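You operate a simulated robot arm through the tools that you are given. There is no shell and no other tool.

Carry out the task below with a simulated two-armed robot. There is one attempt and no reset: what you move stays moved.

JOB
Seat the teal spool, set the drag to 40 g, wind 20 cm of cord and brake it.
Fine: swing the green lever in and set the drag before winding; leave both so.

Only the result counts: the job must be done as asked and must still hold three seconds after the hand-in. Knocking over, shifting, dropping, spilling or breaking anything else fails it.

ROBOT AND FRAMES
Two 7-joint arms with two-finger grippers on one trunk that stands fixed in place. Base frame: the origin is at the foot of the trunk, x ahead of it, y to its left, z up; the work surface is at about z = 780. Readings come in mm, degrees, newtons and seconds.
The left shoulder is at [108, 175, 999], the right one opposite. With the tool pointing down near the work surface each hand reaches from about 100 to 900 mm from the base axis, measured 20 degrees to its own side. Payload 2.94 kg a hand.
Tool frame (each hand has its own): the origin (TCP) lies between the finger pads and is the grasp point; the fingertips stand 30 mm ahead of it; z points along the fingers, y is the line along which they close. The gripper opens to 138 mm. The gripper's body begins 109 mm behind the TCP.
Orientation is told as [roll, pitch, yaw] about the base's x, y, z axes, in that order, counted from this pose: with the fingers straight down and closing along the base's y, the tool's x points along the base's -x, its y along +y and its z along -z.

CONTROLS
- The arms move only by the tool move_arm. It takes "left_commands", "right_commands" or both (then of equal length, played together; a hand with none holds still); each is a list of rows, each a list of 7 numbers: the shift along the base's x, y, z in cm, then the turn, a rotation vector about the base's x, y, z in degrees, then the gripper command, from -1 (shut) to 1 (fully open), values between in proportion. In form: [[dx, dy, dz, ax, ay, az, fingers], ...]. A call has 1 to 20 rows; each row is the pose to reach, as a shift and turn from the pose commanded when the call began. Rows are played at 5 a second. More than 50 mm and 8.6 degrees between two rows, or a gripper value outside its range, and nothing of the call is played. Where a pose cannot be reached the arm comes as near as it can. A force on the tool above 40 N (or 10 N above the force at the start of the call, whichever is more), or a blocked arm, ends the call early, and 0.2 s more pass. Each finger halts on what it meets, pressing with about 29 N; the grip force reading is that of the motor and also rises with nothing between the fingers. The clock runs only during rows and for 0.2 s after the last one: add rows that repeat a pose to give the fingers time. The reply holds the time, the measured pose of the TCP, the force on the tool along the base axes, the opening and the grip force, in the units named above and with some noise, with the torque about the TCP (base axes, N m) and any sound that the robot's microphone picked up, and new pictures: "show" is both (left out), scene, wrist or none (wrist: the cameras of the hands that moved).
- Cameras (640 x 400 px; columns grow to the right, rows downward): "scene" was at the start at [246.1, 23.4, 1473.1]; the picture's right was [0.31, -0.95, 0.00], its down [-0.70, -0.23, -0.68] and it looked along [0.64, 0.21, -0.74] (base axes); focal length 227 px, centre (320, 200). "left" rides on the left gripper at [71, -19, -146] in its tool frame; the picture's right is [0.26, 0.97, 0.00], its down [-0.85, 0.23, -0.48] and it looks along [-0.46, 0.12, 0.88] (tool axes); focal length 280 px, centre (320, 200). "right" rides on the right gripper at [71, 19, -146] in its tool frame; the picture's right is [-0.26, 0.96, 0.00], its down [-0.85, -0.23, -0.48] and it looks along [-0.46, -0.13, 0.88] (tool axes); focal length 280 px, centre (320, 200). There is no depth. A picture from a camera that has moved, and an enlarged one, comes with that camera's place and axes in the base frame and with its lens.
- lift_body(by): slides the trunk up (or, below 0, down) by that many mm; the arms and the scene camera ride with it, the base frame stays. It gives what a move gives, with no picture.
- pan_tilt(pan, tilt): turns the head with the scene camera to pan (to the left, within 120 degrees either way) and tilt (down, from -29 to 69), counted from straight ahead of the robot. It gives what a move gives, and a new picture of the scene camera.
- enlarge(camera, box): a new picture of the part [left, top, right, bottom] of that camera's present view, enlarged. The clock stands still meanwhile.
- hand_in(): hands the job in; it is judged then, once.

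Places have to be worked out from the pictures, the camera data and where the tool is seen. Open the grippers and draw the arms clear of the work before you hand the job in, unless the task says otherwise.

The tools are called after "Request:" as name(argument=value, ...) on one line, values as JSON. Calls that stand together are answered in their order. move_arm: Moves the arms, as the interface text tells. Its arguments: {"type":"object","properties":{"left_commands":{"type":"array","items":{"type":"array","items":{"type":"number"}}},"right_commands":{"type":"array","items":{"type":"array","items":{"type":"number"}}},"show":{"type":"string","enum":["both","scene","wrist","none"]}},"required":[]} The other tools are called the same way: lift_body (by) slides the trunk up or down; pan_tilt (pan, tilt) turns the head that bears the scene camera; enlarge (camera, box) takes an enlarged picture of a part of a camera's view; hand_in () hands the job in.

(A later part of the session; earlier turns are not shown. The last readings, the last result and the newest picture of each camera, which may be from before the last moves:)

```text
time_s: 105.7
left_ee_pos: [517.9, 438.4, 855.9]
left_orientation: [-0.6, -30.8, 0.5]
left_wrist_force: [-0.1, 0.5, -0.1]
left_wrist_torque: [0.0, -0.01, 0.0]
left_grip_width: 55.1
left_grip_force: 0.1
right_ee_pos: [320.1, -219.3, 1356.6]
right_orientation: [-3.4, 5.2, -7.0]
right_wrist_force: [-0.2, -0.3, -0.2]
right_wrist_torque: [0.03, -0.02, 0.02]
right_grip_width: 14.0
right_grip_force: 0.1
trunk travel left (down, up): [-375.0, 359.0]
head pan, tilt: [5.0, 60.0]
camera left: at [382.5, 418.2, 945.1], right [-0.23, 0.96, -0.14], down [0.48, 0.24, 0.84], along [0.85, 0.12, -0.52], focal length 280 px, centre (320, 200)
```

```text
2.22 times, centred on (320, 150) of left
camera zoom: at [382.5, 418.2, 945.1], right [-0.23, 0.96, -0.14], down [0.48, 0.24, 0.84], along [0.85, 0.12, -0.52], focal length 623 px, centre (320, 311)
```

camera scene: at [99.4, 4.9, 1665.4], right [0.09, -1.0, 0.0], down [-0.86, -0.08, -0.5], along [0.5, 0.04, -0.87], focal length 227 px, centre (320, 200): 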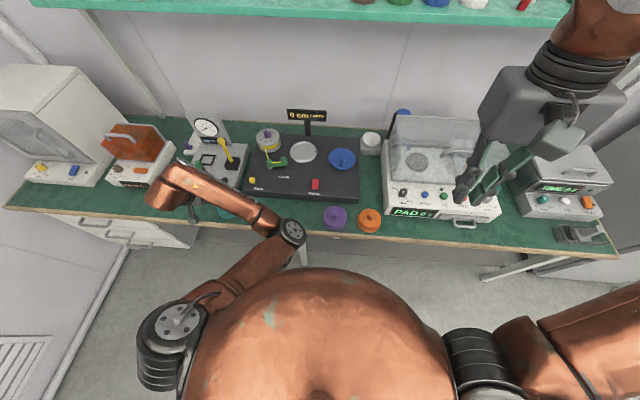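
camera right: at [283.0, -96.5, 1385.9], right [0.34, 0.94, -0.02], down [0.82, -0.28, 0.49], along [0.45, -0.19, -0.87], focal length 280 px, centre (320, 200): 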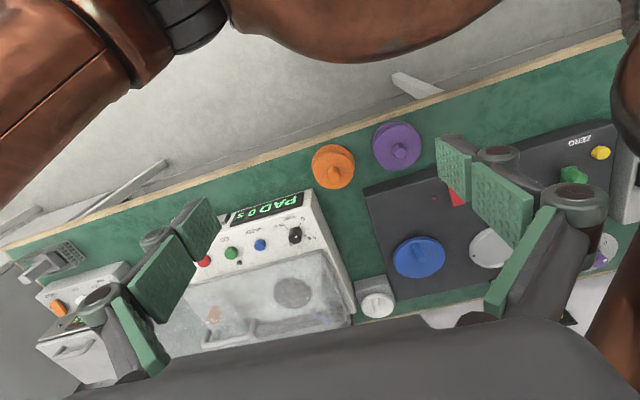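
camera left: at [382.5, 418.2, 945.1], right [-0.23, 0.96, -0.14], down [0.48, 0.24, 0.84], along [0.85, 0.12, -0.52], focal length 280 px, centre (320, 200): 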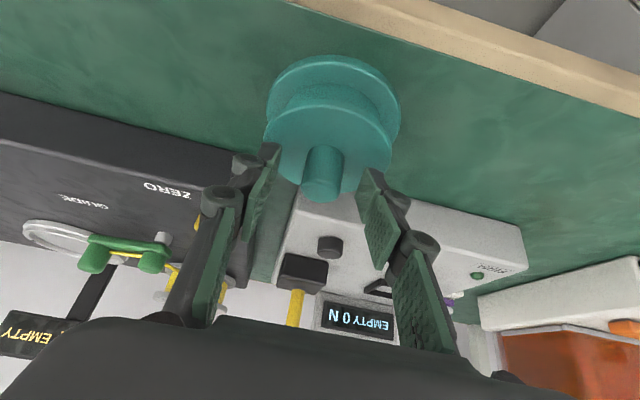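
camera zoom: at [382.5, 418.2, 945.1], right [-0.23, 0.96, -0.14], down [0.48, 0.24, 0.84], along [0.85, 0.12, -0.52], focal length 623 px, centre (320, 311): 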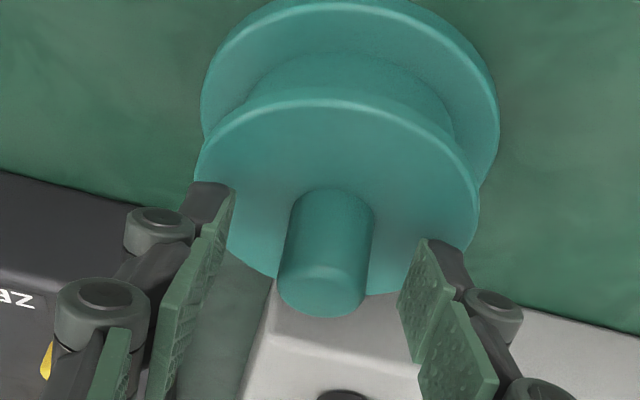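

Well centred, so I'll close on the knob and lift 20 mm to check the hold.

Request:
move_arm(left_commands=[[0, 0, 0, 0, 0, 0, -0.5], [0, 0, 0, 0, 0, 0, -0.7], [0, 0, 0, 0, 0, 0, -1], [0, 0, 0, 0, 0, 0, -1], [0, 0, 0, 0, 0, 0, -1], [0, 0, 0.5, 0, 0, 0, -1], [0, 0, 1.2, 0, 0, 0, -1], [0, 0, 2, 0, 0, 0, -1], [0, 0, 2, 0, 0, 0, -1]], show="wrist")

Request:
enlarge(camera="left", box=[220, 60, 420, 240])

Request:
enlarge(camera="scene", box=[170, 160, 290, 240])

```text
time_s: 107.7
left_ee_pos: [518.1, 437.8, 876.3]
left_orientation: [-0.6, -30.9, 0.4]
left_wrist_force: [0.3, -0.9, -0.2]
left_wrist_torque: [0.01, 0.01, -0.04]
left_grip_width: 25.1
left_grip_force: 29.1
right_ee_pos: [319.5, -220.8, 1357.3]
right_orientation: [-3.4, 5.4, -7.0]
right_wrist_force: [0.0, 0.3, 0.2]
right_wrist_torque: [0.02, 0.01, 0.03]
right_grip_width: 14.0
right_grip_force: 0.0
trunk travel left (down, up): [-375.0, 359.0]
head pan, tilt: [5.0, 60.0]
camera left: at [382.5, 417.8, 965.4], right [-0.23, 0.96, -0.14], down [0.48, 0.24, 0.84], along [0.85, 0.12, -0.52], focal length 280 px, centre (320, 200)
```

left: 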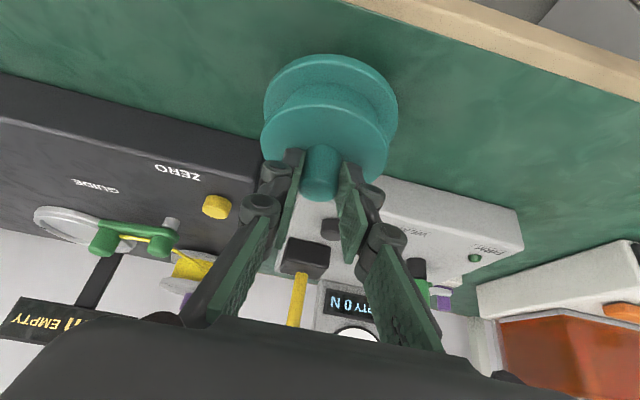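

```text
2.22 times, centred on (320, 150) of left
camera zoom: at [382.5, 417.8, 965.4], right [-0.23, 0.96, -0.14], down [0.48, 0.24, 0.84], along [0.85, 0.12, -0.52], focal length 623 px, centre (320, 311)
```

zoom: 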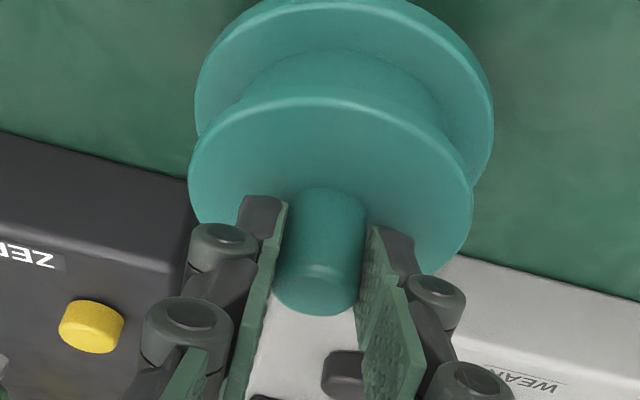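

```text
5.00 times, centred on (230, 200) of scene
camera zoom: at [99.6, 5.1, 1665.4], right [0.09, -1.0, 0.0], down [-0.86, -0.08, -0.5], along [0.5, 0.04, -0.87], focal length 1137 px, centre (770, 200)
```

zoom: 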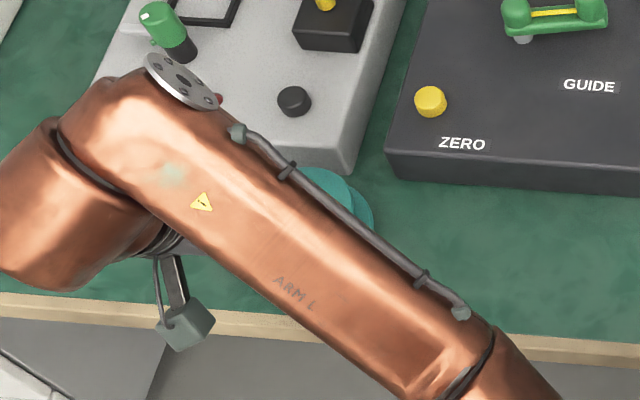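

The spool is held upright with its axis about 11 mm ahead of the TCP and its bottom 76 mm below. The refined platter centre is (828, 148). I'll lift and carry it along the front of the panel first.

Request:
move_arm(left_commands=[[0, 0, 1, 0, 0, 0, -1], [0, 0, 3, 0, 0, 0, -1], [0.3, -0.5, 5.5, 0, 0, 0, -1], [0.9, -1.8, 7.5, 0, 0, 0, -1], [1.8, -3.9, 8.8, 0, 0, 0, -1], [2.9, -6.6, 9.4, 0, 0, 0, -1], [4.1, -9.6, 9.6, 0, 0, 0, -1], [5.3, -12.6, 9.6, 0, 0, 0, -1], [6.5, -15.5, 9.6, 0, 0, 0, -1], [7.4, -17.8, 9.6, 0, 0, 0, -1], [8, -19.3, 9.6, 0, 0, 0, -1], [8.2, -19.8, 9.6, 0, 0, 0, -1], [8.2, -19.8, 9.6, 0, 0, 0, -1]], show="both")

```text
time_s: 110.7
left_ee_pos: [608.7, 262.4, 991.5]
left_orientation: [1.3, -33.1, 1.2]
left_wrist_force: [1.2, 0.9, -0.5]
left_wrist_torque: [-0.01, 0.0, 0.02]
left_grip_width: 25.0
left_grip_force: 28.9
right_ee_pos: [319.5, -219.3, 1357.8]
right_orientation: [-3.4, 5.1, -7.0]
right_wrist_force: [0.5, -0.6, 0.4]
right_wrist_torque: [-0.01, -0.01, 0.01]
right_grip_width: 13.8
right_grip_force: 0.0
trunk travel left (down, up): [-375.0, 359.0]
head pan, tilt: [5.0, 60.0]
stopped in row 13 (left hand): the arm was blocked; the commanded pose is now the measured one
camera scene: at [99.6, 5.2, 1665.4], right [0.09, -1.0, 0.0], down [-0.86, -0.08, -0.5], along [0.5, 0.04, -0.87], focal length 227 px, centre (320, 200)
camera left: at [470.5, 235.4, 1075.6], right [-0.25, 0.96, -0.12], down [0.44, 0.23, 0.87], along [0.86, 0.16, -0.48], focal length 280 px, centre (320, 200)
```

scene: 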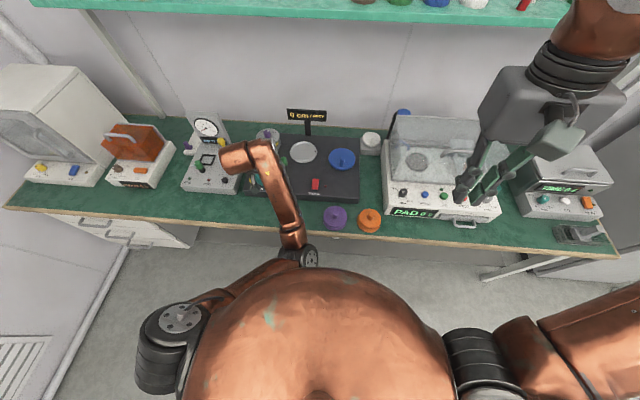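
left: 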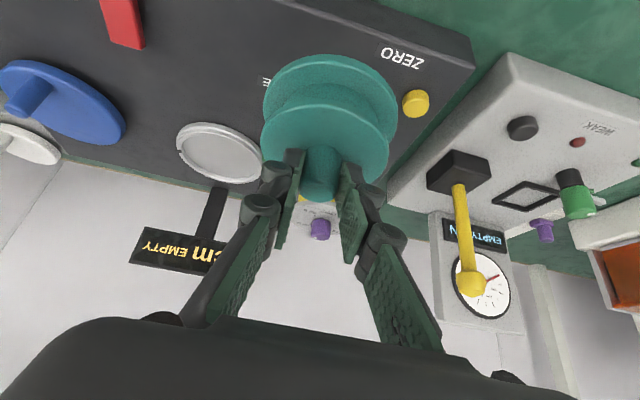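

The elbow grazed the chest because the hand was too close in; the trunk itself is steady. I'll move outward in x first to fold the elbow away from the chest, passing above the lever with 30 mm of clearance.

Request:
move_arm(left_commands=[[0.4, 0.1, 0, 0, 0, 0, -1], [1.5, 0.3, 0, -0.3, 0.4, -0.1, -1], [3.2, 0.3, 0, -0.7, 0.8, -0.3, -1], [5.2, 0, 0, -1.1, 1.2, -0.5, -1], [7.3, -0.5, 0, -1.5, 1.7, -0.7, -1], [9.2, -1.2, 0, -1.8, 2.1, -0.8, -1], [10.6, -1.9, 0, -1.9, 2.2, -0.8, -1], [11.1, -2.2, 0, -1.9, 2.2, -0.8, -1], [11.1, -2.2, 0, -1.9, 2.2, -0.8, -1]], show="both")

```text
time_s: 112.7
left_ee_pos: [719.2, 235.5, 990.1]
left_orientation: [-1.3, -30.6, 1.4]
left_wrist_force: [0.1, -0.8, -1.6]
left_wrist_torque: [-0.01, -0.02, 0.02]
left_grip_width: 25.0
left_grip_force: 29.7
right_ee_pos: [319.3, -220.4, 1357.2]
right_orientation: [-3.4, 5.2, -7.0]
right_wrist_force: [0.0, -0.2, 0.3]
right_wrist_torque: [0.05, 0.01, 0.0]
right_grip_width: 13.7
right_grip_force: 0.0
trunk travel left (down, up): [-375.0, 359.0]
head pan, tilt: [5.0, 60.0]
camera scene: at [99.6, 5.0, 1665.4], right [0.09, -1.0, 0.0], down [-0.86, -0.08, -0.5], along [0.5, 0.04, -0.87], focal length 227 px, centre (320, 200)
camera left: at [584.1, 214.9, 1079.8], right [-0.24, 0.96, -0.15], down [0.48, 0.25, 0.84], along [0.84, 0.13, -0.53], focal length 280 px, centre (320, 200)
```

scene: 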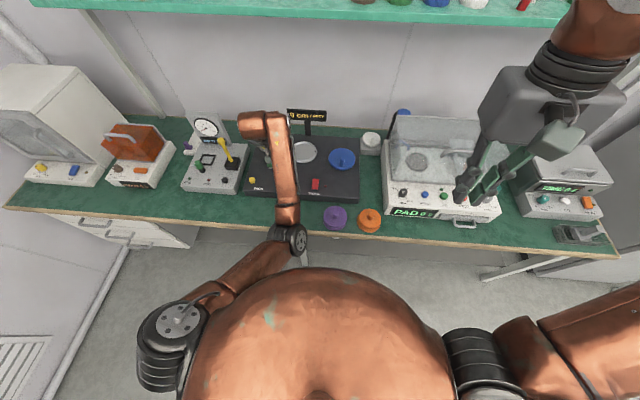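
left: 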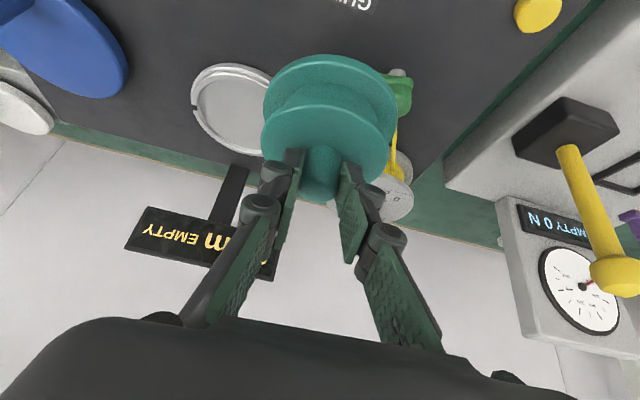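

Clear of the chest and steady. Continue to above the platter.

Request:
move_arm(left_commands=[[0.3, -0.2, 0, 0.1, 0, -0.1, -1], [1.2, -1, 0, 0.2, -0.1, -0.3, -1], [2.7, -2.3, 0, 0.4, -0.1, -0.5, -1], [4.6, -4, -0.2, 0.5, -0.2, -0.7, -1], [6.6, -5.8, -0.3, 0.6, -0.3, -0.9, -1], [8.3, -7.3, -0.4, 0.7, -0.3, -1, -1], [9.4, -8.3, -0.5, 0.7, -0.3, -1, -1], [9.8, -8.65, -0.5, 0.7, -0.3, -1, -1], [9.8, -8.65, -0.5, 0.7, -0.3, -1, -1]], show="both")

Request:
enlarge(camera="left", box=[220, 20, 420, 220])

Request:
enlarge(camera="scene", box=[250, 110, 350, 180])

```text
time_s: 114.7
left_ee_pos: [815.1, 150.7, 985.1]
left_orientation: [-0.5, -30.9, -0.1]
left_wrist_force: [0.0, -0.1, 0.1]
left_wrist_torque: [0.01, 0.02, 0.0]
left_grip_width: 24.8
left_grip_force: 29.1
right_ee_pos: [320.1, -220.6, 1357.7]
right_orientation: [-3.3, 5.2, -7.0]
right_wrist_force: [-0.4, 0.9, -0.1]
right_wrist_torque: [-0.02, -0.02, 0.01]
right_grip_width: 13.8
right_grip_force: 0.0
trunk travel left (down, up): [-375.0, 359.0]
head pan, tilt: [5.0, 60.0]
camera scene: at [99.6, 4.9, 1665.4], right [0.09, -1.0, 0.0], down [-0.86, -0.08, -0.5], along [0.5, 0.04, -0.87], focal length 227 px, centre (320, 200)
camera left: at [680.1, 130.5, 1074.3], right [-0.22, 0.97, -0.14], down [0.48, 0.23, 0.84], along [0.85, 0.12, -0.52], focal length 280 px, centre (320, 200)
```

scene: 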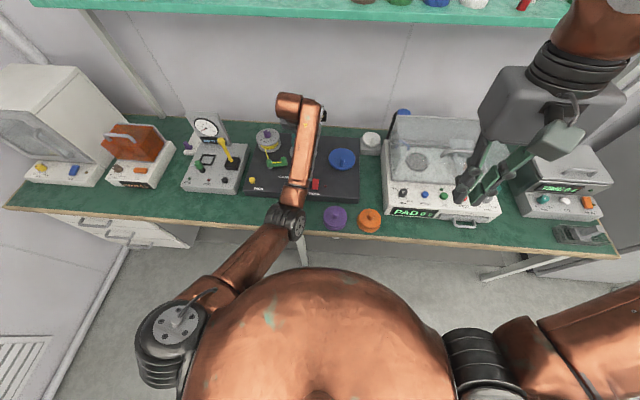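
left: 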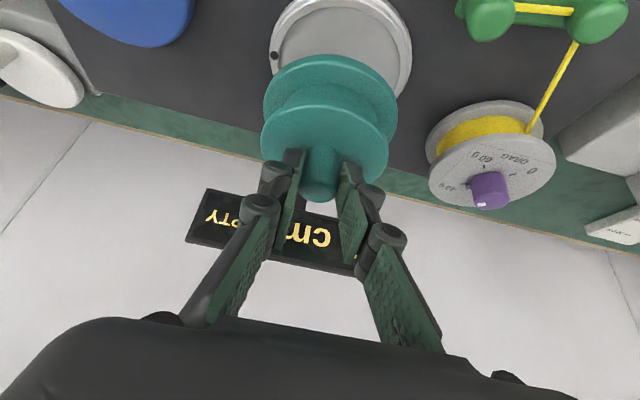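

```text
2.00 times, centred on (320, 120) of left
camera zoom: at [680.1, 130.5, 1074.3], right [-0.22, 0.97, -0.14], down [0.48, 0.23, 0.84], along [0.85, 0.12, -0.52], focal length 561 px, centre (320, 360)
```

zoom: 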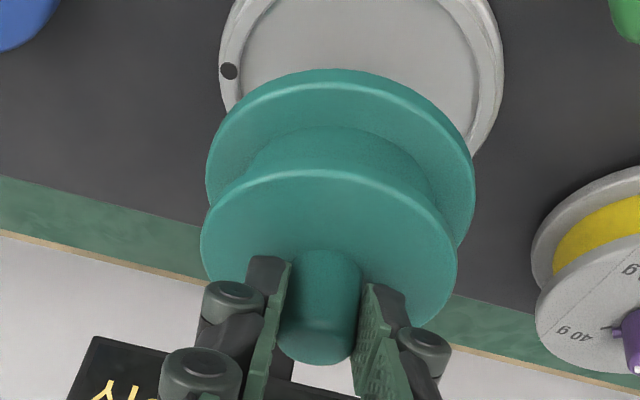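

```text
5.71 times, centred on (300, 145) of scene
camera zoom: at [99.6, 4.9, 1665.4], right [0.09, -1.0, 0.0], down [-0.86, -0.08, -0.5], along [0.5, 0.04, -0.87], focal length 1299 px, centre (434, 514)
```

zoom: 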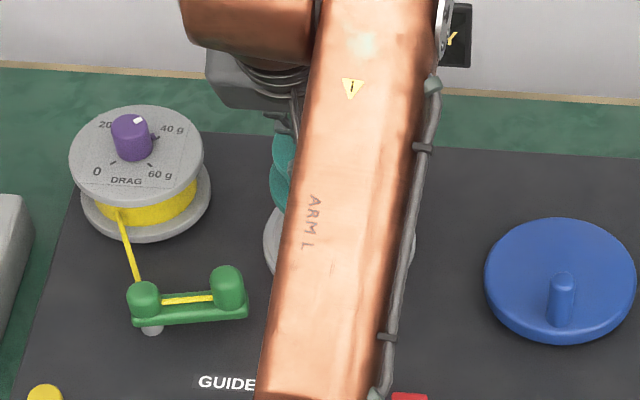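

The view shows the spool axis about 1.5 mm to the right of the platter centre, and I put the centre near (829.5, 150). I'll correct and lower to just above the rim.

Request:
move_arm(left_commands=[[0.2, 0.1, -0.7, 0, 0, 0, -1], [0.35, 0.15, -2, 0, 0, 0, -1], [0.35, 0.15, -3.5, 0, 0, 0, -1], [0.35, 0.15, -4.8, 0, 0, 0, -1], [0.35, 0.15, -5.2, 0, 0, 0, -1], [0.35, 0.15, -5.2, 0, 0, 0, -1]], show="wrist")

Request:
enlarge(camera="left", box=[220, 20, 420, 220])

Request:
enlarge(camera="scene", box=[260, 120, 340, 180])

```text
time_s: 116.1
left_ee_pos: [820.2, 151.1, 931.9]
left_orientation: [-0.4, -30.9, -0.1]
left_wrist_force: [0.1, 0.1, -1.2]
left_wrist_torque: [-0.01, -0.01, 0.04]
left_grip_width: 24.9
left_grip_force: 29.2
right_ee_pos: [319.1, -220.4, 1357.3]
right_orientation: [-3.4, 5.3, -7.0]
right_wrist_force: [0.2, -0.5, 1.0]
right_wrist_torque: [0.03, -0.04, -0.02]
right_grip_width: 13.5
right_grip_force: 0.0
trunk travel left (down, up): [-375.0, 359.0]
head pan, tilt: [5.0, 60.0]
camera left: at [684.2, 131.3, 1021.4], right [-0.22, 0.97, -0.14], down [0.48, 0.23, 0.84], along [0.85, 0.12, -0.52], focal length 280 px, centre (320, 200)
```

left: 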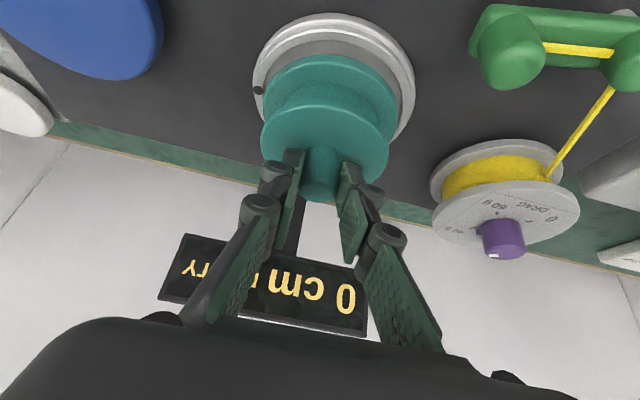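

```text
2.00 times, centred on (320, 120) of left
camera zoom: at [684.2, 131.3, 1021.4], right [-0.22, 0.97, -0.14], down [0.48, 0.23, 0.84], along [0.85, 0.12, -0.52], focal length 561 px, centre (320, 360)
```

zoom: 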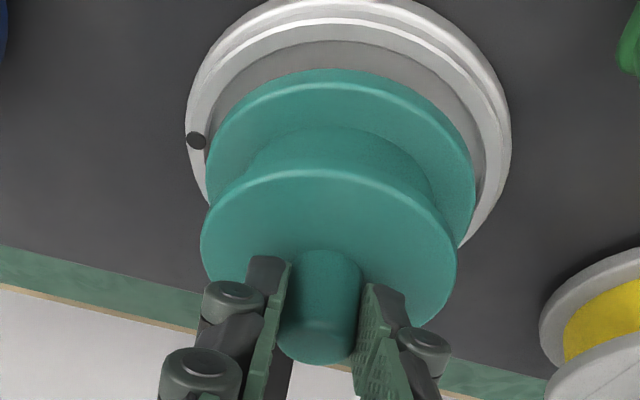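

```text
6.67 times, centred on (300, 150) of scene
camera zoom: at [99.6, 4.9, 1665.4], right [0.09, -1.0, 0.0], down [-0.86, -0.08, -0.5], along [0.5, 0.04, -0.87], focal length 1516 px, centre (453, 533)
```

zoom: 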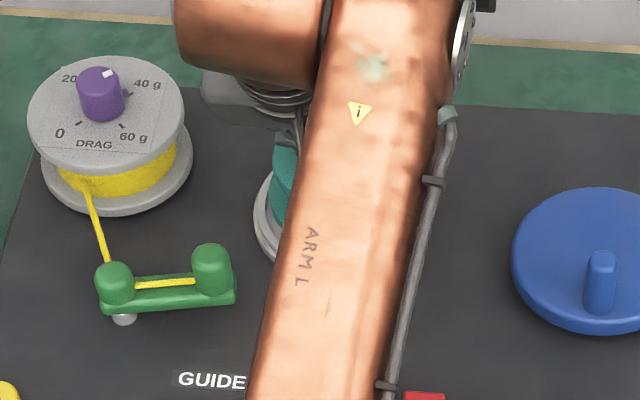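

I need the near rim edge accurately; let me zoom in on the top part of this view.

Request:
enlarge(camera="left", box=[230, 0, 430, 140])

```text
2.86 times, centred on (330, 70) of left
camera zoom: at [684.2, 131.3, 1021.4], right [-0.22, 0.97, -0.14], down [0.48, 0.23, 0.84], along [0.85, 0.12, -0.52], focal length 801 px, centre (291, 571)
```

zoom: 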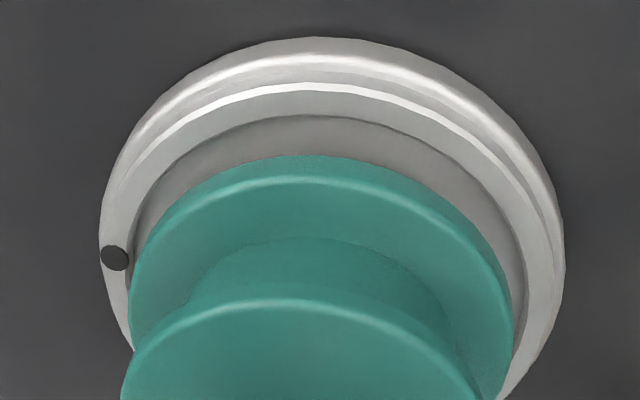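

The outer rim analysis puts the platter centre about 1.5 mm nearer and 1.7 mm to the left of the spool axis. I'll apply that and lower slowly into the recess.

Request:
move_arm(left_commands=[[-0.12, 0.17, 0, 0, 0, 0, -1], [-0.12, 0.17, -0.4, 0, 0, 0, -1], [-0.12, 0.17, -0.7, 0, 0, 0, -1], [-0.12, 0.17, -0.95, 0, 0, 0, -1], [-0.12, 0.17, -1.1, 0, 0, 0, -1], [-0.12, 0.17, -1.1, 0, 0, 0, -1]], show="none")

Request:
enlarge(camera="left", box=[230, 0, 430, 140])

```text
time_s: 117.5
left_ee_pos: [818.5, 152.5, 922.3]
left_orientation: [-0.4, -30.9, -0.2]
left_wrist_force: [-0.4, -0.6, -1.5]
left_wrist_torque: [-0.01, 0.05, 0.01]
left_grip_width: 24.9
left_grip_force: 29.5
right_ee_pos: [319.5, -220.0, 1356.1]
right_orientation: [-3.4, 5.2, -7.0]
right_wrist_force: [0.7, 0.3, -0.6]
right_wrist_torque: [-0.02, 0.01, -0.03]
right_grip_width: 13.8
right_grip_force: 0.1
trunk travel left (down, up): [-375.0, 359.0]
head pan, tilt: [5.0, 60.0]
```

```text
2.86 times, centred on (330, 70) of left
camera zoom: at [682.9, 133.3, 1010.6], right [-0.22, 0.97, -0.14], down [0.48, 0.23, 0.84], along [0.85, 0.12, -0.52], focal length 801 px, centre (291, 571)
```

zoom: 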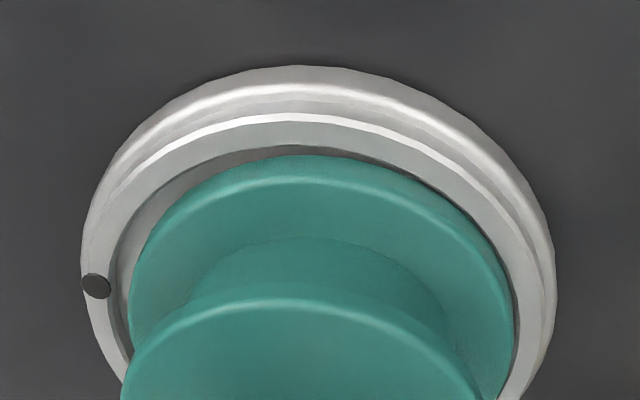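

No contact yet. The inner recess is only about 2 mm wider than the spool all round, and the spool sits about 2 mm too far to +y. I'll correct by (-0.4, -1.9) mm and lower further.

Request:
move_arm(left_commands=[[-0.04, -0.1, 0, 0, 0, 0, -1], [-0.04, -0.19, 0, 0, 0, 0, -1], [-0.04, -0.19, -0.15, 0, 0, 0, -1], [-0.04, -0.19, -0.3, 0, 0, 0, -1], [-0.04, -0.19, -0.3, 0, 0, 0, -1]], show="none")

Request:
enlarge(camera="left", box=[230, 0, 430, 140])

```text
time_s: 118.7
left_ee_pos: [817.5, 150.3, 917.4]
left_orientation: [-0.4, -30.9, 0.0]
left_wrist_force: [0.4, 0.4, -1.0]
left_wrist_torque: [0.02, 0.02, -0.01]
left_grip_width: 24.9
left_grip_force: 28.9
right_ee_pos: [319.2, -220.5, 1357.6]
right_orientation: [-3.4, 5.2, -7.0]
right_wrist_force: [0.1, -0.1, 0.9]
right_wrist_torque: [0.0, -0.02, 0.01]
right_grip_width: 13.9
right_grip_force: 0.0
trunk travel left (down, up): [-375.0, 359.0]
head pan, tilt: [5.0, 60.0]
```

```text
2.86 times, centred on (330, 70) of left
camera zoom: at [682.5, 130.9, 1007.5], right [-0.22, 0.97, -0.14], down [0.48, 0.23, 0.84], along [0.85, 0.12, -0.52], focal length 801 px, centre (291, 571)
```

zoom: 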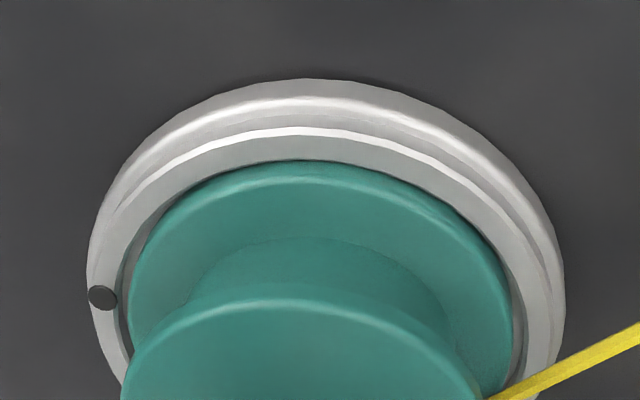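

The cord has jumped onto the spool, so it registers as seating. I'll lower the last couple of millimetres to feel contact.

Request:
move_arm(left_commands=[[0, 0, -0.1, 0, 0, 0, -1], [0, 0, -0.2, 0, 0, 0, -1], [0, 0, -0.3, 0, 0, 0, -1], [0, 0, -0.3, 0, 0, 0, -1]], show="both")

Request:
enlarge(camera="left", box=[230, 0, 430, 140])

```text
time_s: 119.7
left_ee_pos: [818.3, 150.4, 916.5]
left_orientation: [-0.4, -31.0, 0.0]
left_wrist_force: [-0.6, 1.0, 0.6]
left_wrist_torque: [0.04, -0.01, 0.02]
left_grip_width: 25.0
left_grip_force: 29.5
right_ee_pos: [320.0, -219.9, 1357.0]
right_orientation: [-3.4, 5.2, -7.0]
right_wrist_force: [-0.6, 0.0, 0.0]
right_wrist_torque: [0.01, -0.01, 0.0]
right_grip_width: 14.0
right_grip_force: 0.0
trunk travel left (down, up): [-375.0, 359.0]
head pan, tilt: [5.0, 60.0]
camera scene: at [99.5, 4.8, 1665.4], right [0.09, -1.0, 0.0], down [-0.86, -0.08, -0.5], along [0.5, 0.04, -0.87], focal length 227 px, centre (320, 200)
camera left: at [682.9, 131.4, 1004.9], right [-0.22, 0.97, -0.14], down [0.48, 0.23, 0.84], along [0.85, 0.12, -0.52], focal length 280 px, centre (320, 200)
```

scene: 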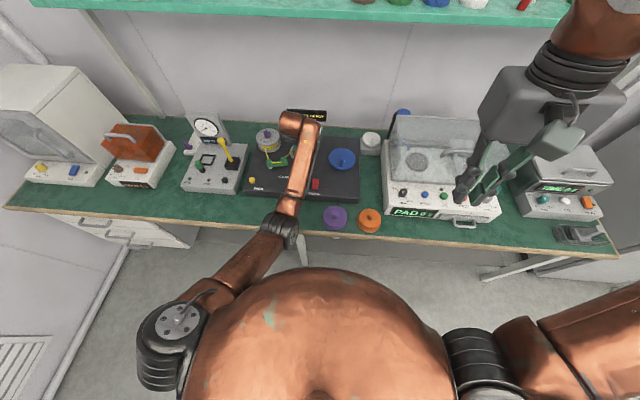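
left: 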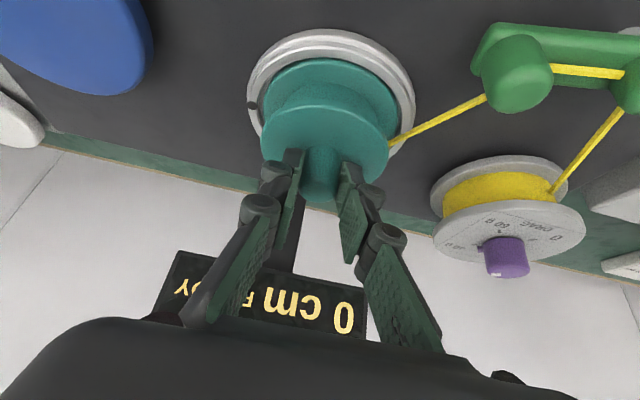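

```text
2.86 times, centred on (330, 70) of left
camera zoom: at [682.9, 131.4, 1004.9], right [-0.22, 0.97, -0.14], down [0.48, 0.23, 0.84], along [0.85, 0.12, -0.52], focal length 801 px, centre (291, 571)
```

zoom: 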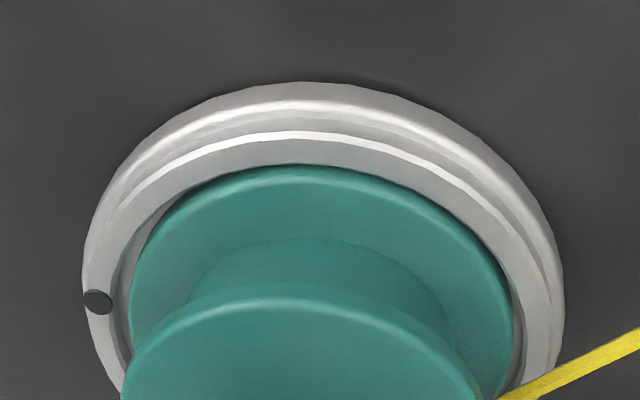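

The display now ends with "READY", so the spool is seated. I'll open gently and lift straight up off the knob.

Request:
move_arm(left_commands=[[0, 0, 0, 0, 0, 0, -0.7], [0, 0, 0, 0, 0, 0, -0.5], [0, 0, 0, 0, 0, 0, -0.3], [0, 0, 0, 0, 0, 0, -0.3], [0, 0, 1, 0, 0, 0, -0.3], [0, 0, 3.5, 0, 0, 0, -0.3], [0, 0, 7, 0, 0, 0, -0.3], [-1, 1, 9, 0, 0, 0, -0.3], [-1, 1, 9, 0, 0, 0, -0.3]], show="both")

Request:
enlarge(camera="left", box=[160, 0, 480, 240])

```text
time_s: 121.7
left_ee_pos: [809.9, 162.4, 1007.1]
left_orientation: [-0.4, -31.0, -0.1]
left_wrist_force: [-0.1, -0.2, -0.5]
left_wrist_torque: [-0.04, 0.02, -0.03]
left_grip_width: 48.4
left_grip_force: 0.0
right_ee_pos: [319.5, -221.9, 1357.1]
right_orientation: [-3.3, 5.4, -7.0]
right_wrist_force: [0.4, -0.2, 0.0]
right_wrist_torque: [0.02, 0.03, 0.02]
right_grip_width: 13.9
right_grip_force: 0.2
trunk travel left (down, up): [-375.0, 359.0]
head pan, tilt: [5.0, 60.0]
camera scene: at [99.9, 4.3, 1665.3], right [0.09, -1.0, 0.0], down [-0.86, -0.08, -0.5], along [0.5, 0.04, -0.87], focal length 227 px, centre (320, 200)
camera left: at [674.1, 142.2, 1095.7], right [-0.22, 0.97, -0.14], down [0.48, 0.23, 0.84], along [0.85, 0.12, -0.52], focal length 280 px, centre (320, 200)
```

scene: 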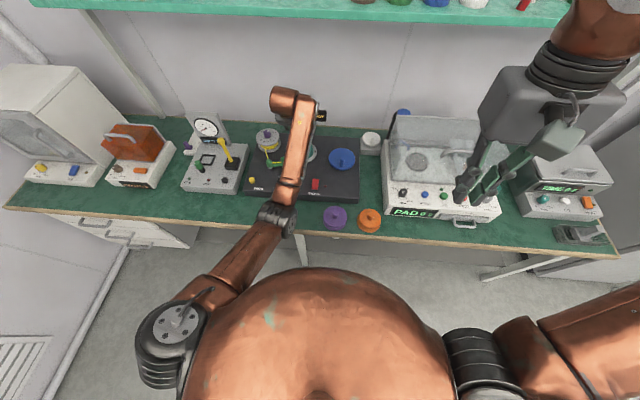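
left: 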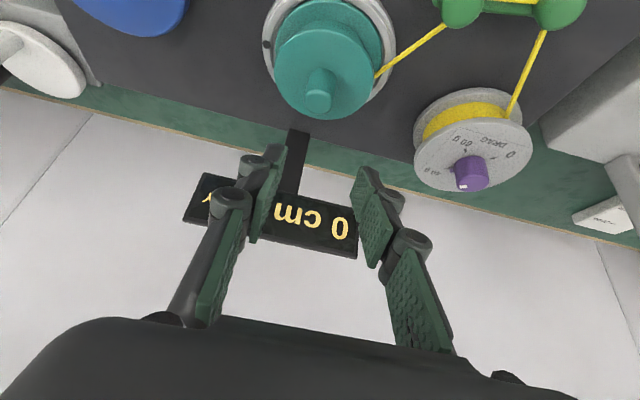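

```text
1.67 times, centred on (320, 120) of left
camera zoom: at [674.1, 142.2, 1095.7], right [-0.22, 0.97, -0.14], down [0.48, 0.23, 0.84], along [0.85, 0.12, -0.52], focal length 467 px, centre (320, 333)
```

zoom: 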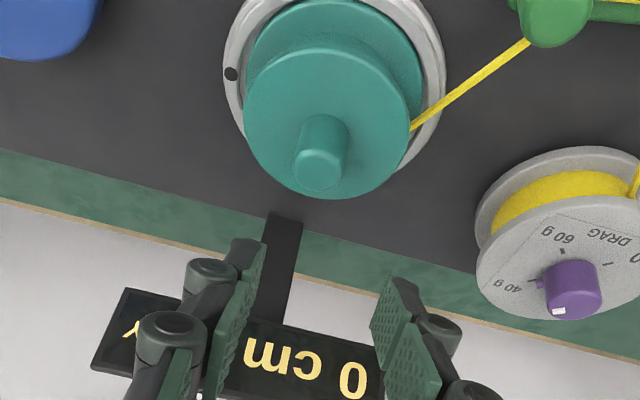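

The spool sits in the recess with the cord attached and the display reading 0 cm. I'll take the left hand back out to its earlier safe park near (562, 335, 1005).

Request:
move_arm(left_commands=[[-0.3, 0.6, 0, 0, 0, 0, -0.3], [-1, 2.3, 0, 0, 0, 0, -0.3], [-2.2, 4.8, 0, 0, 0, 0, -0.3], [-3.7, 7.6, 0, 0, 0, 0, -0.3], [-5.6, 10.2, 0, 0, 0, 0, -0.3], [-7.9, 12.4, 0, 0, 0, 0, -0.3], [-10.5, 14.2, 0, 0, 0, 0, -0.3], [-13.3, 15.5, 0, 0, 0, 0, -0.3], [-16.2, 16.4, 0, 0, 0, 0, -0.3], [-18.9, 16.9, 0, 0, 0, 0, -0.3], [-21.3, 17.1, 0, 0, 0, 0, -0.3], [-23.2, 17.2, 0, 0, 0, 0, -0.3], [-24.4, 17.2, 0, 0, 0, 0, -0.3], [-24.8, 17.2, 0, 0, 0, 0, -0.3], [-24.8, 17.2, 0, 0, 0, 0, -0.3]], show="both")

Request:
enlarge(camera="scene", box=[240, 100, 370, 200])

```text
time_s: 124.9
left_ee_pos: [561.3, 333.3, 1007.1]
left_orientation: [-0.4, -30.9, 0.0]
left_wrist_force: [0.3, 0.6, -0.8]
left_wrist_torque: [0.02, 0.03, -0.01]
left_grip_width: 48.2
left_grip_force: 0.1
right_ee_pos: [319.3, -221.0, 1357.1]
right_orientation: [-3.4, 5.2, -7.0]
right_wrist_force: [0.1, 0.1, 0.2]
right_wrist_torque: [0.03, -0.01, -0.01]
right_grip_width: 13.5
right_grip_force: 0.1
trunk travel left (down, up): [-375.0, 359.0]
head pan, tilt: [5.0, 60.0]
camera scene: at [99.4, 4.7, 1665.4], right [0.09, -1.0, 0.0], down [-0.86, -0.08, -0.5], along [0.5, 0.04, -0.87], focal length 227 px, centre (320, 200)
camera left: at [425.7, 313.4, 1095.0], right [-0.22, 0.97, -0.14], down [0.48, 0.23, 0.84], along [0.85, 0.12, -0.52], focal length 280 px, centre (320, 200)
```

scene: 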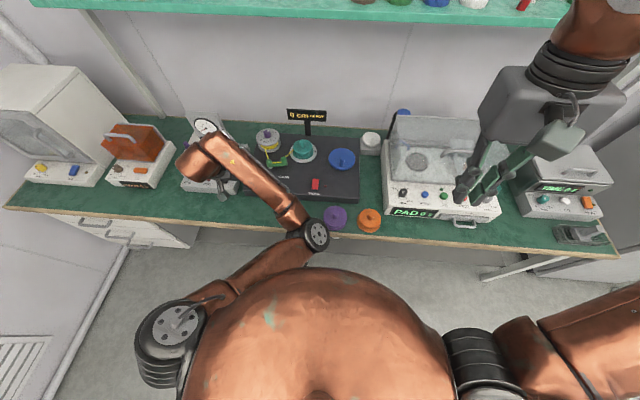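
left: 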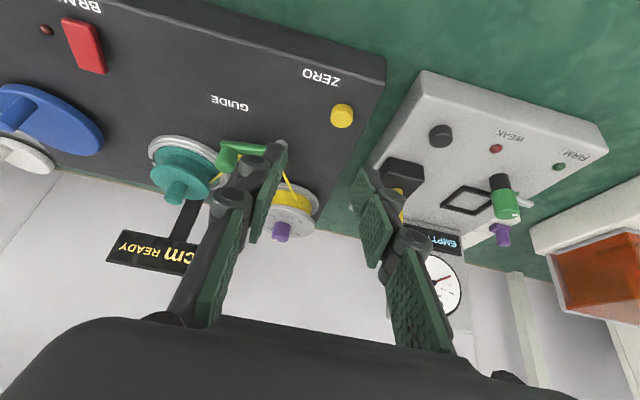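

```text
4.00 times, centred on (305, 150) of scene
camera zoom: at [99.4, 4.7, 1665.4], right [0.09, -1.0, 0.0], down [-0.86, -0.08, -0.5], along [0.5, 0.04, -0.87], focal length 909 px, centre (380, 400)
```

zoom: 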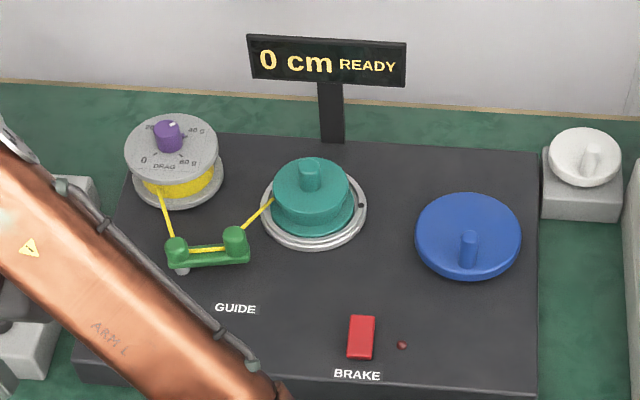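

The display shows "0 cm READY". Next is the crank, centred at about (787, -36) with its handle top at (740, -33, 913). I'll bring the right hand over, pitched forward 30° like the left.

Request:
move_arm(right_commands=[[0.28, 0.13, -0.25, 0.02, -0.26, 0.05, -0.8], [1.06, 0.5, -0.97, 0.1, -0.99, 0.2, -0.8], [2.31, 1.09, -2.11, 0.2, -2.14, 0.43, -0.7], [3.95, 1.87, -3.61, 0.35, -3.66, 0.73, -0.6], [5.94, 2.81, -5.42, 0.53, -5.5, 1.09, -0.5], [8.21, 3.89, -7.5, 0.73, -7.6, 1.51, -0.4], [10.71, 5.07, -9.78, 0.96, -9.92, 1.97, -0.3], [13.38, 6.34, -12.21, 1.2, -12.39, 2.46, -0.3], [16.16, 7.66, -14.76, 1.45, -14.97, 2.98, -0.3], [19, 9, -17.35, 1.7, -17.6, 3.5, -0.3], [21.84, 10.35, -19.95, 1.95, -20.23, 4.02, -0.3], [24.62, 11.66, -22.49, 2.2, -22.81, 4.54, -0.3], [27.3, 12.93, -24.93, 2.44, -25.28, 5.03, -0.3], [29.79, 14.11, -27.2, 2.67, -27.6, 5.49, -0.3], [32.06, 15.19, -29.28, 2.87, -29.7, 5.91, -0.3], [34.05, 16.13, -31.09, 3.05, -31.54, 6.27, -0.3], [35.69, 16.91, -32.59, 3.19, -33.06, 6.58, -0.3], [36.94, 17.5, -33.73, 3.3, -34.21, 6.8, -0.3], [37.73, 17.87, -34.45, 3.38, -34.95, 6.95, -0.3], [38, 18, -34.7, 3.4, -35.2, 7, -0.3]], show="both")

```text
time_s: 129.1
left_ee_pos: [562.3, 332.9, 1007.3]
left_orientation: [-0.5, -30.9, 0.1]
left_wrist_force: [0.1, 0.8, 0.5]
left_wrist_torque: [0.01, 0.02, 0.03]
left_grip_width: 48.1
left_grip_force: 0.0
right_ee_pos: [699.8, -40.8, 1010.7]
right_orientation: [2.6, -29.7, -1.1]
right_wrist_force: [0.2, 0.8, -0.8]
right_wrist_torque: [0.01, 0.02, 0.01]
right_grip_width: 48.3
right_grip_force: 0.0
trunk travel left (down, up): [-375.0, 359.0]
head pan, tilt: [5.0, 60.0]
camera scene: at [99.6, 5.1, 1665.4], right [0.09, -1.0, 0.0], down [-0.86, -0.08, -0.5], along [0.5, 0.04, -0.87], focal length 227 px, centre (320, 200)
camera right: at [566.5, -26.1, 1102.3], right [0.22, 0.96, 0.17], down [0.5, -0.26, 0.82], along [0.84, -0.1, -0.54], focal length 280 px, centre (320, 200)
```

scene: 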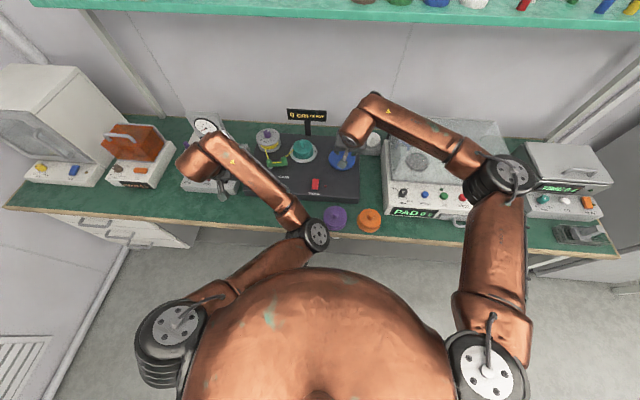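
right: 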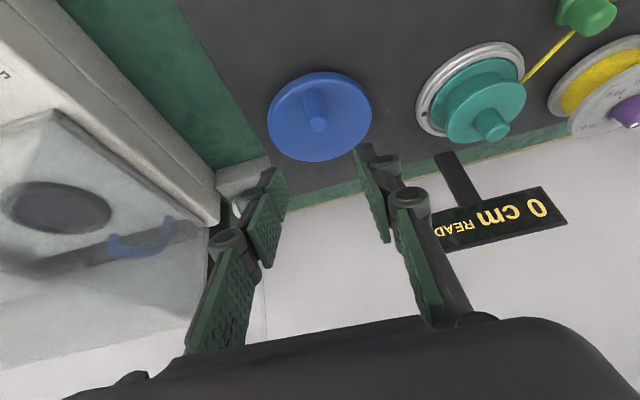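

The right hand arrived cleanly with its elbow outside and high. The handle re-measures at about (741, -34); I'll move over it and check alignment.

Request:
move_arm(right_commands=[[0.4, 0.1, -0.6, -0.3, 0, 0, -0.3], [1.3, 0.2, -2, -0.9, 0, 0.3, -0.3], [2.4, 0.4, -3.6, -1.6, 0, 0.6, -0.3], [3.2, 0.6, -4.7, -2.2, 0, 0.9, -0.3], [3.5, 0.7, -5, -2.6, 0, 1.1, -0.3], [3.5, 0.7, -5, -2.6, 0, 1.1, -0.3]], show="wrist")

Request:
enlarge(camera="right", box=[220, 40, 420, 220])

```text
time_s: 130.5
left_ee_pos: [562.0, 332.9, 1006.0]
left_orientation: [-0.4, -31.0, 0.0]
left_wrist_force: [-0.2, 0.5, -0.3]
left_wrist_torque: [-0.01, -0.02, -0.03]
left_grip_width: 48.4
left_grip_force: 0.1
right_ee_pos: [733.6, -33.2, 959.8]
right_orientation: [-0.5, -29.6, 1.6]
right_wrist_force: [-0.1, -0.3, 0.3]
right_wrist_torque: [0.0, 0.02, 0.02]
right_grip_width: 48.2
right_grip_force: 0.0
trunk travel left (down, up): [-375.0, 359.0]
head pan, tilt: [5.0, 60.0]
camera right: at [600.1, -17.4, 1051.0], right [0.21, 0.97, 0.12], down [0.51, -0.21, 0.83], along [0.84, -0.11, -0.54], focal length 280 px, centre (320, 200)
```

right: 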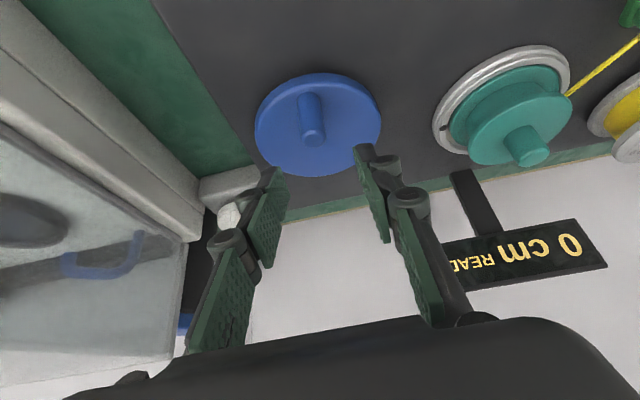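

```text
2.22 times, centred on (320, 130) of right
camera zoom: at [600.1, -17.4, 1051.0], right [0.21, 0.97, 0.12], down [0.51, -0.21, 0.83], along [0.84, -0.11, -0.54], focal length 623 px, centre (320, 356)
```

zoom: 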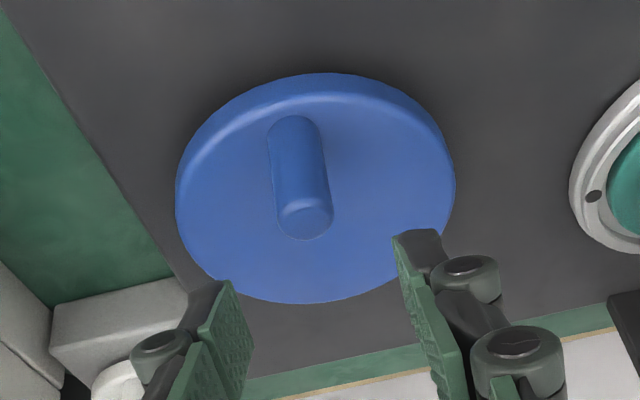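

Handle at (740, -34). Lowering onto it to TCP z≈905 and closing.

Request:
move_arm(right_commands=[[0.05, -0.1, -1.5, 0, 0, 0, -0.3], [0.1, -0.1, -3.5, 0, 0, 0, -0.3], [0.1, -0.1, -5.2, 0, 0, 0, -0.3], [0.1, -0.1, -5.5, 0, 0, 0, -0.3], [0.1, -0.1, -5.5, 0, 0, 0, -0.5], [0.1, -0.1, -5.5, 0, 0, 0, -0.7], [0.1, -0.1, -5.5, 0, 0, 0, -0.9], [0.1, -0.1, -5.5, 0, 0, 0, -0.9]], show="wrist")

Request:
enlarge(camera="right", box=[220, 60, 420, 240])

```text
time_s: 132.3
left_ee_pos: [561.7, 332.9, 1006.3]
left_orientation: [-0.5, -30.9, 0.0]
left_wrist_force: [0.3, -0.4, 0.2]
left_wrist_torque: [-0.01, 0.02, -0.01]
left_grip_width: 48.2
left_grip_force: 0.1
right_ee_pos: [734.8, -34.6, 904.5]
right_orientation: [-0.5, -29.6, 1.5]
right_wrist_force: [0.6, 0.5, -1.6]
right_wrist_torque: [-0.04, -0.09, -0.02]
right_grip_width: 19.4
right_grip_force: 41.3
trunk travel left (down, up): [-375.0, 359.0]
head pan, tilt: [5.0, 60.0]
camera right: at [601.3, -18.2, 995.7], right [0.21, 0.97, 0.12], down [0.51, -0.21, 0.83], along [0.84, -0.11, -0.54], focal length 280 px, centre (320, 200)
```

right: 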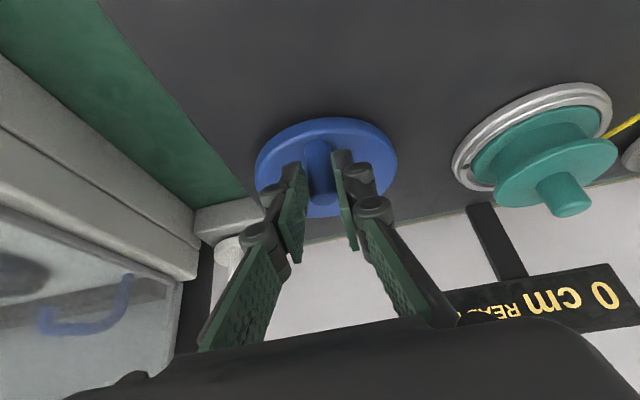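

```text
2.22 times, centred on (320, 150) of right
camera zoom: at [601.3, -18.2, 995.7], right [0.21, 0.97, 0.12], down [0.51, -0.21, 0.83], along [0.84, -0.11, -0.54], focal length 623 px, centre (320, 311)
```

zoom: 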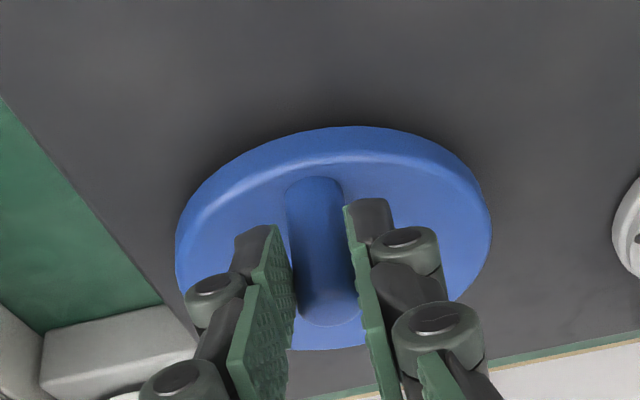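

The handle is gripped (19.4 mm). I'll turn the crank clockwise by about 40° and watch the display.

Request:
move_arm(right_commands=[[0.02, 0.4, 0, 0, 0, 0, -0.9], [0.07, 0.8, 0, 0, 0, 0, -0.9], [0.16, 1.19, 0, 0, 0, 0, -0.9], [0.28, 1.57, 0, 0, 0, 0, -0.9], [0.43, 1.94, 0, 0, 0, 0, -0.9], [0.62, 2.3, 0, 0, 0, 0, -0.9], [0.83, 2.64, 0, 0, 0, 0, -0.9], [1.08, 2.96, 0, 0, 0, 0, -0.9], [1.08, 2.96, 0, 0, 0, 0, -0.9]], show="wrist")

Request:
enlarge(camera="scene", box=[240, 100, 370, 200])

```text
time_s: 134.3
left_ee_pos: [562.7, 332.7, 1006.1]
left_orientation: [-0.3, -30.9, -0.1]
left_wrist_force: [-0.4, -1.0, -0.3]
left_wrist_torque: [0.0, -0.01, 0.0]
left_grip_width: 47.9
left_grip_force: 0.1
right_ee_pos: [746.8, -5.4, 904.3]
right_orientation: [-0.5, -29.6, 1.4]
right_wrist_force: [0.4, -6.0, -4.0]
right_wrist_torque: [-0.07, -0.29, -0.37]
right_grip_width: 19.2
right_grip_force: 44.2
trunk travel left (down, up): [-375.0, 359.0]
head pan, tilt: [5.0, 60.0]
camera right: at [612.7, 11.3, 995.8], right [0.21, 0.97, 0.12], down [0.51, -0.21, 0.83], along [0.84, -0.11, -0.54], focal length 280 px, centre (320, 200)
```

right: 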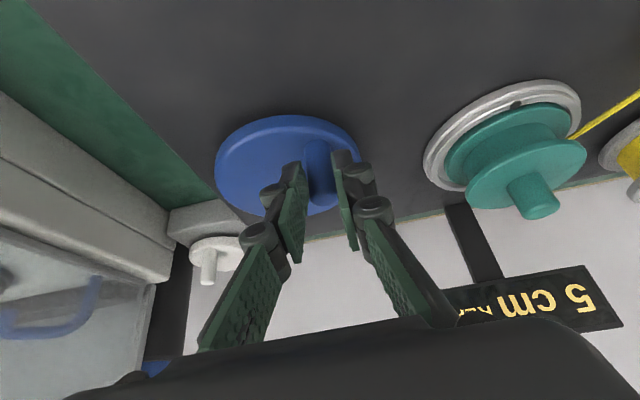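

```text
4.00 times, centred on (305, 150) of scene
camera zoom: at [100.2, 4.1, 1665.3], right [0.09, -1.0, 0.0], down [-0.86, -0.08, -0.5], along [0.5, 0.04, -0.87], focal length 909 px, centre (380, 400)
```

zoom: 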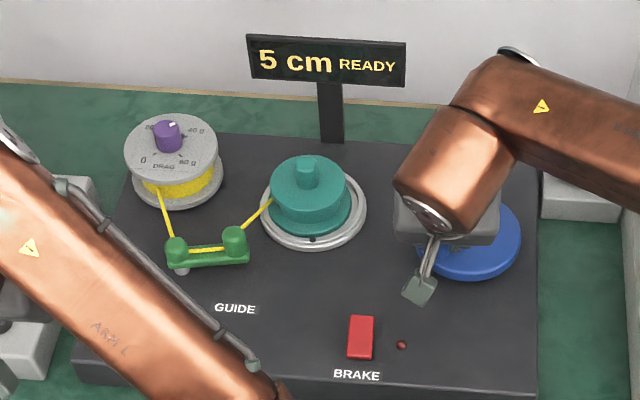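

The display reads 5 cm after about 40° and is still READY, so this is the winding direction. I'll carry on to about 100° and check again.

Request:
move_arm(right_commands=[[0.27, 0.29, 0, 0, 0, 0, -0.9], [0.56, 0.56, 0, 0, 0, 0, -0.9], [0.88, 0.81, 0, 0, 0, 0, -0.9], [1.22, 1.02, 0, 0, 0, 0, -0.9], [1.58, 1.21, 0, 0, 0, 0, -0.9], [1.95, 1.36, 0, 0, 0, 0, -0.9], [2.33, 1.48, 0, 0, 0, 0, -0.9], [2.72, 1.57, 0, 0, 0, 0, -0.9], [3.12, 1.62, 0, 0, 0, 0, -0.9], [3.52, 1.64, 0, 0, 0, 0, -0.9], [3.92, 1.62, 0, 0, 0, 0, -0.9], [3.92, 1.62, 0, 0, 0, 0, -0.9]], show="wrist")

Request:
enlarge(camera="scene", box=[240, 100, 370, 200])

```text
time_s: 136.9
left_ee_pos: [559.8, 331.7, 1007.0]
left_orientation: [-0.5, -31.0, -0.1]
left_wrist_force: [0.1, 0.3, 0.9]
left_wrist_torque: [0.01, 0.01, -0.01]
left_grip_width: 48.5
left_grip_force: 0.1
right_ee_pos: [785.7, 9.8, 904.6]
right_orientation: [-0.4, -29.8, 1.5]
right_wrist_force: [-4.4, -8.9, 1.6]
right_wrist_torque: [-0.16, 0.19, -0.31]
right_grip_width: 19.3
right_grip_force: 44.1
trunk travel left (down, up): [-375.0, 359.0]
head pan, tilt: [5.0, 60.0]
camera right: at [651.4, 26.9, 996.1], right [0.21, 0.97, 0.12], down [0.51, -0.21, 0.84], along [0.84, -0.11, -0.54], focal length 280 px, centre (320, 200)
```

right: 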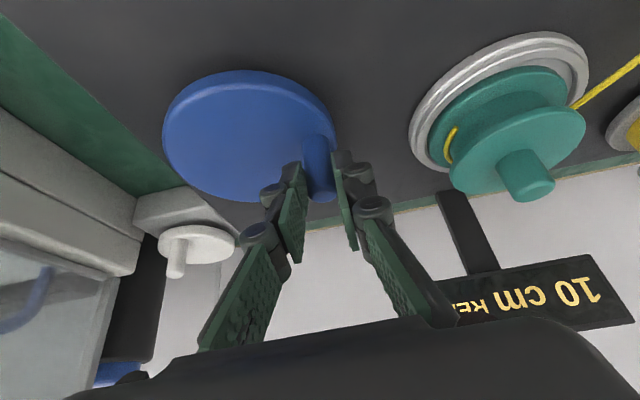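

```text
4.00 times, centred on (305, 150) of scene
camera zoom: at [98.9, 3.8, 1665.4], right [0.09, -1.0, 0.0], down [-0.86, -0.08, -0.5], along [0.5, 0.04, -0.87], focal length 909 px, centre (380, 400)
```

zoom: 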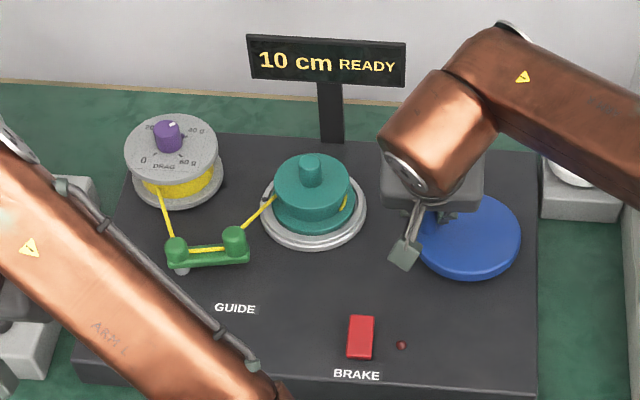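

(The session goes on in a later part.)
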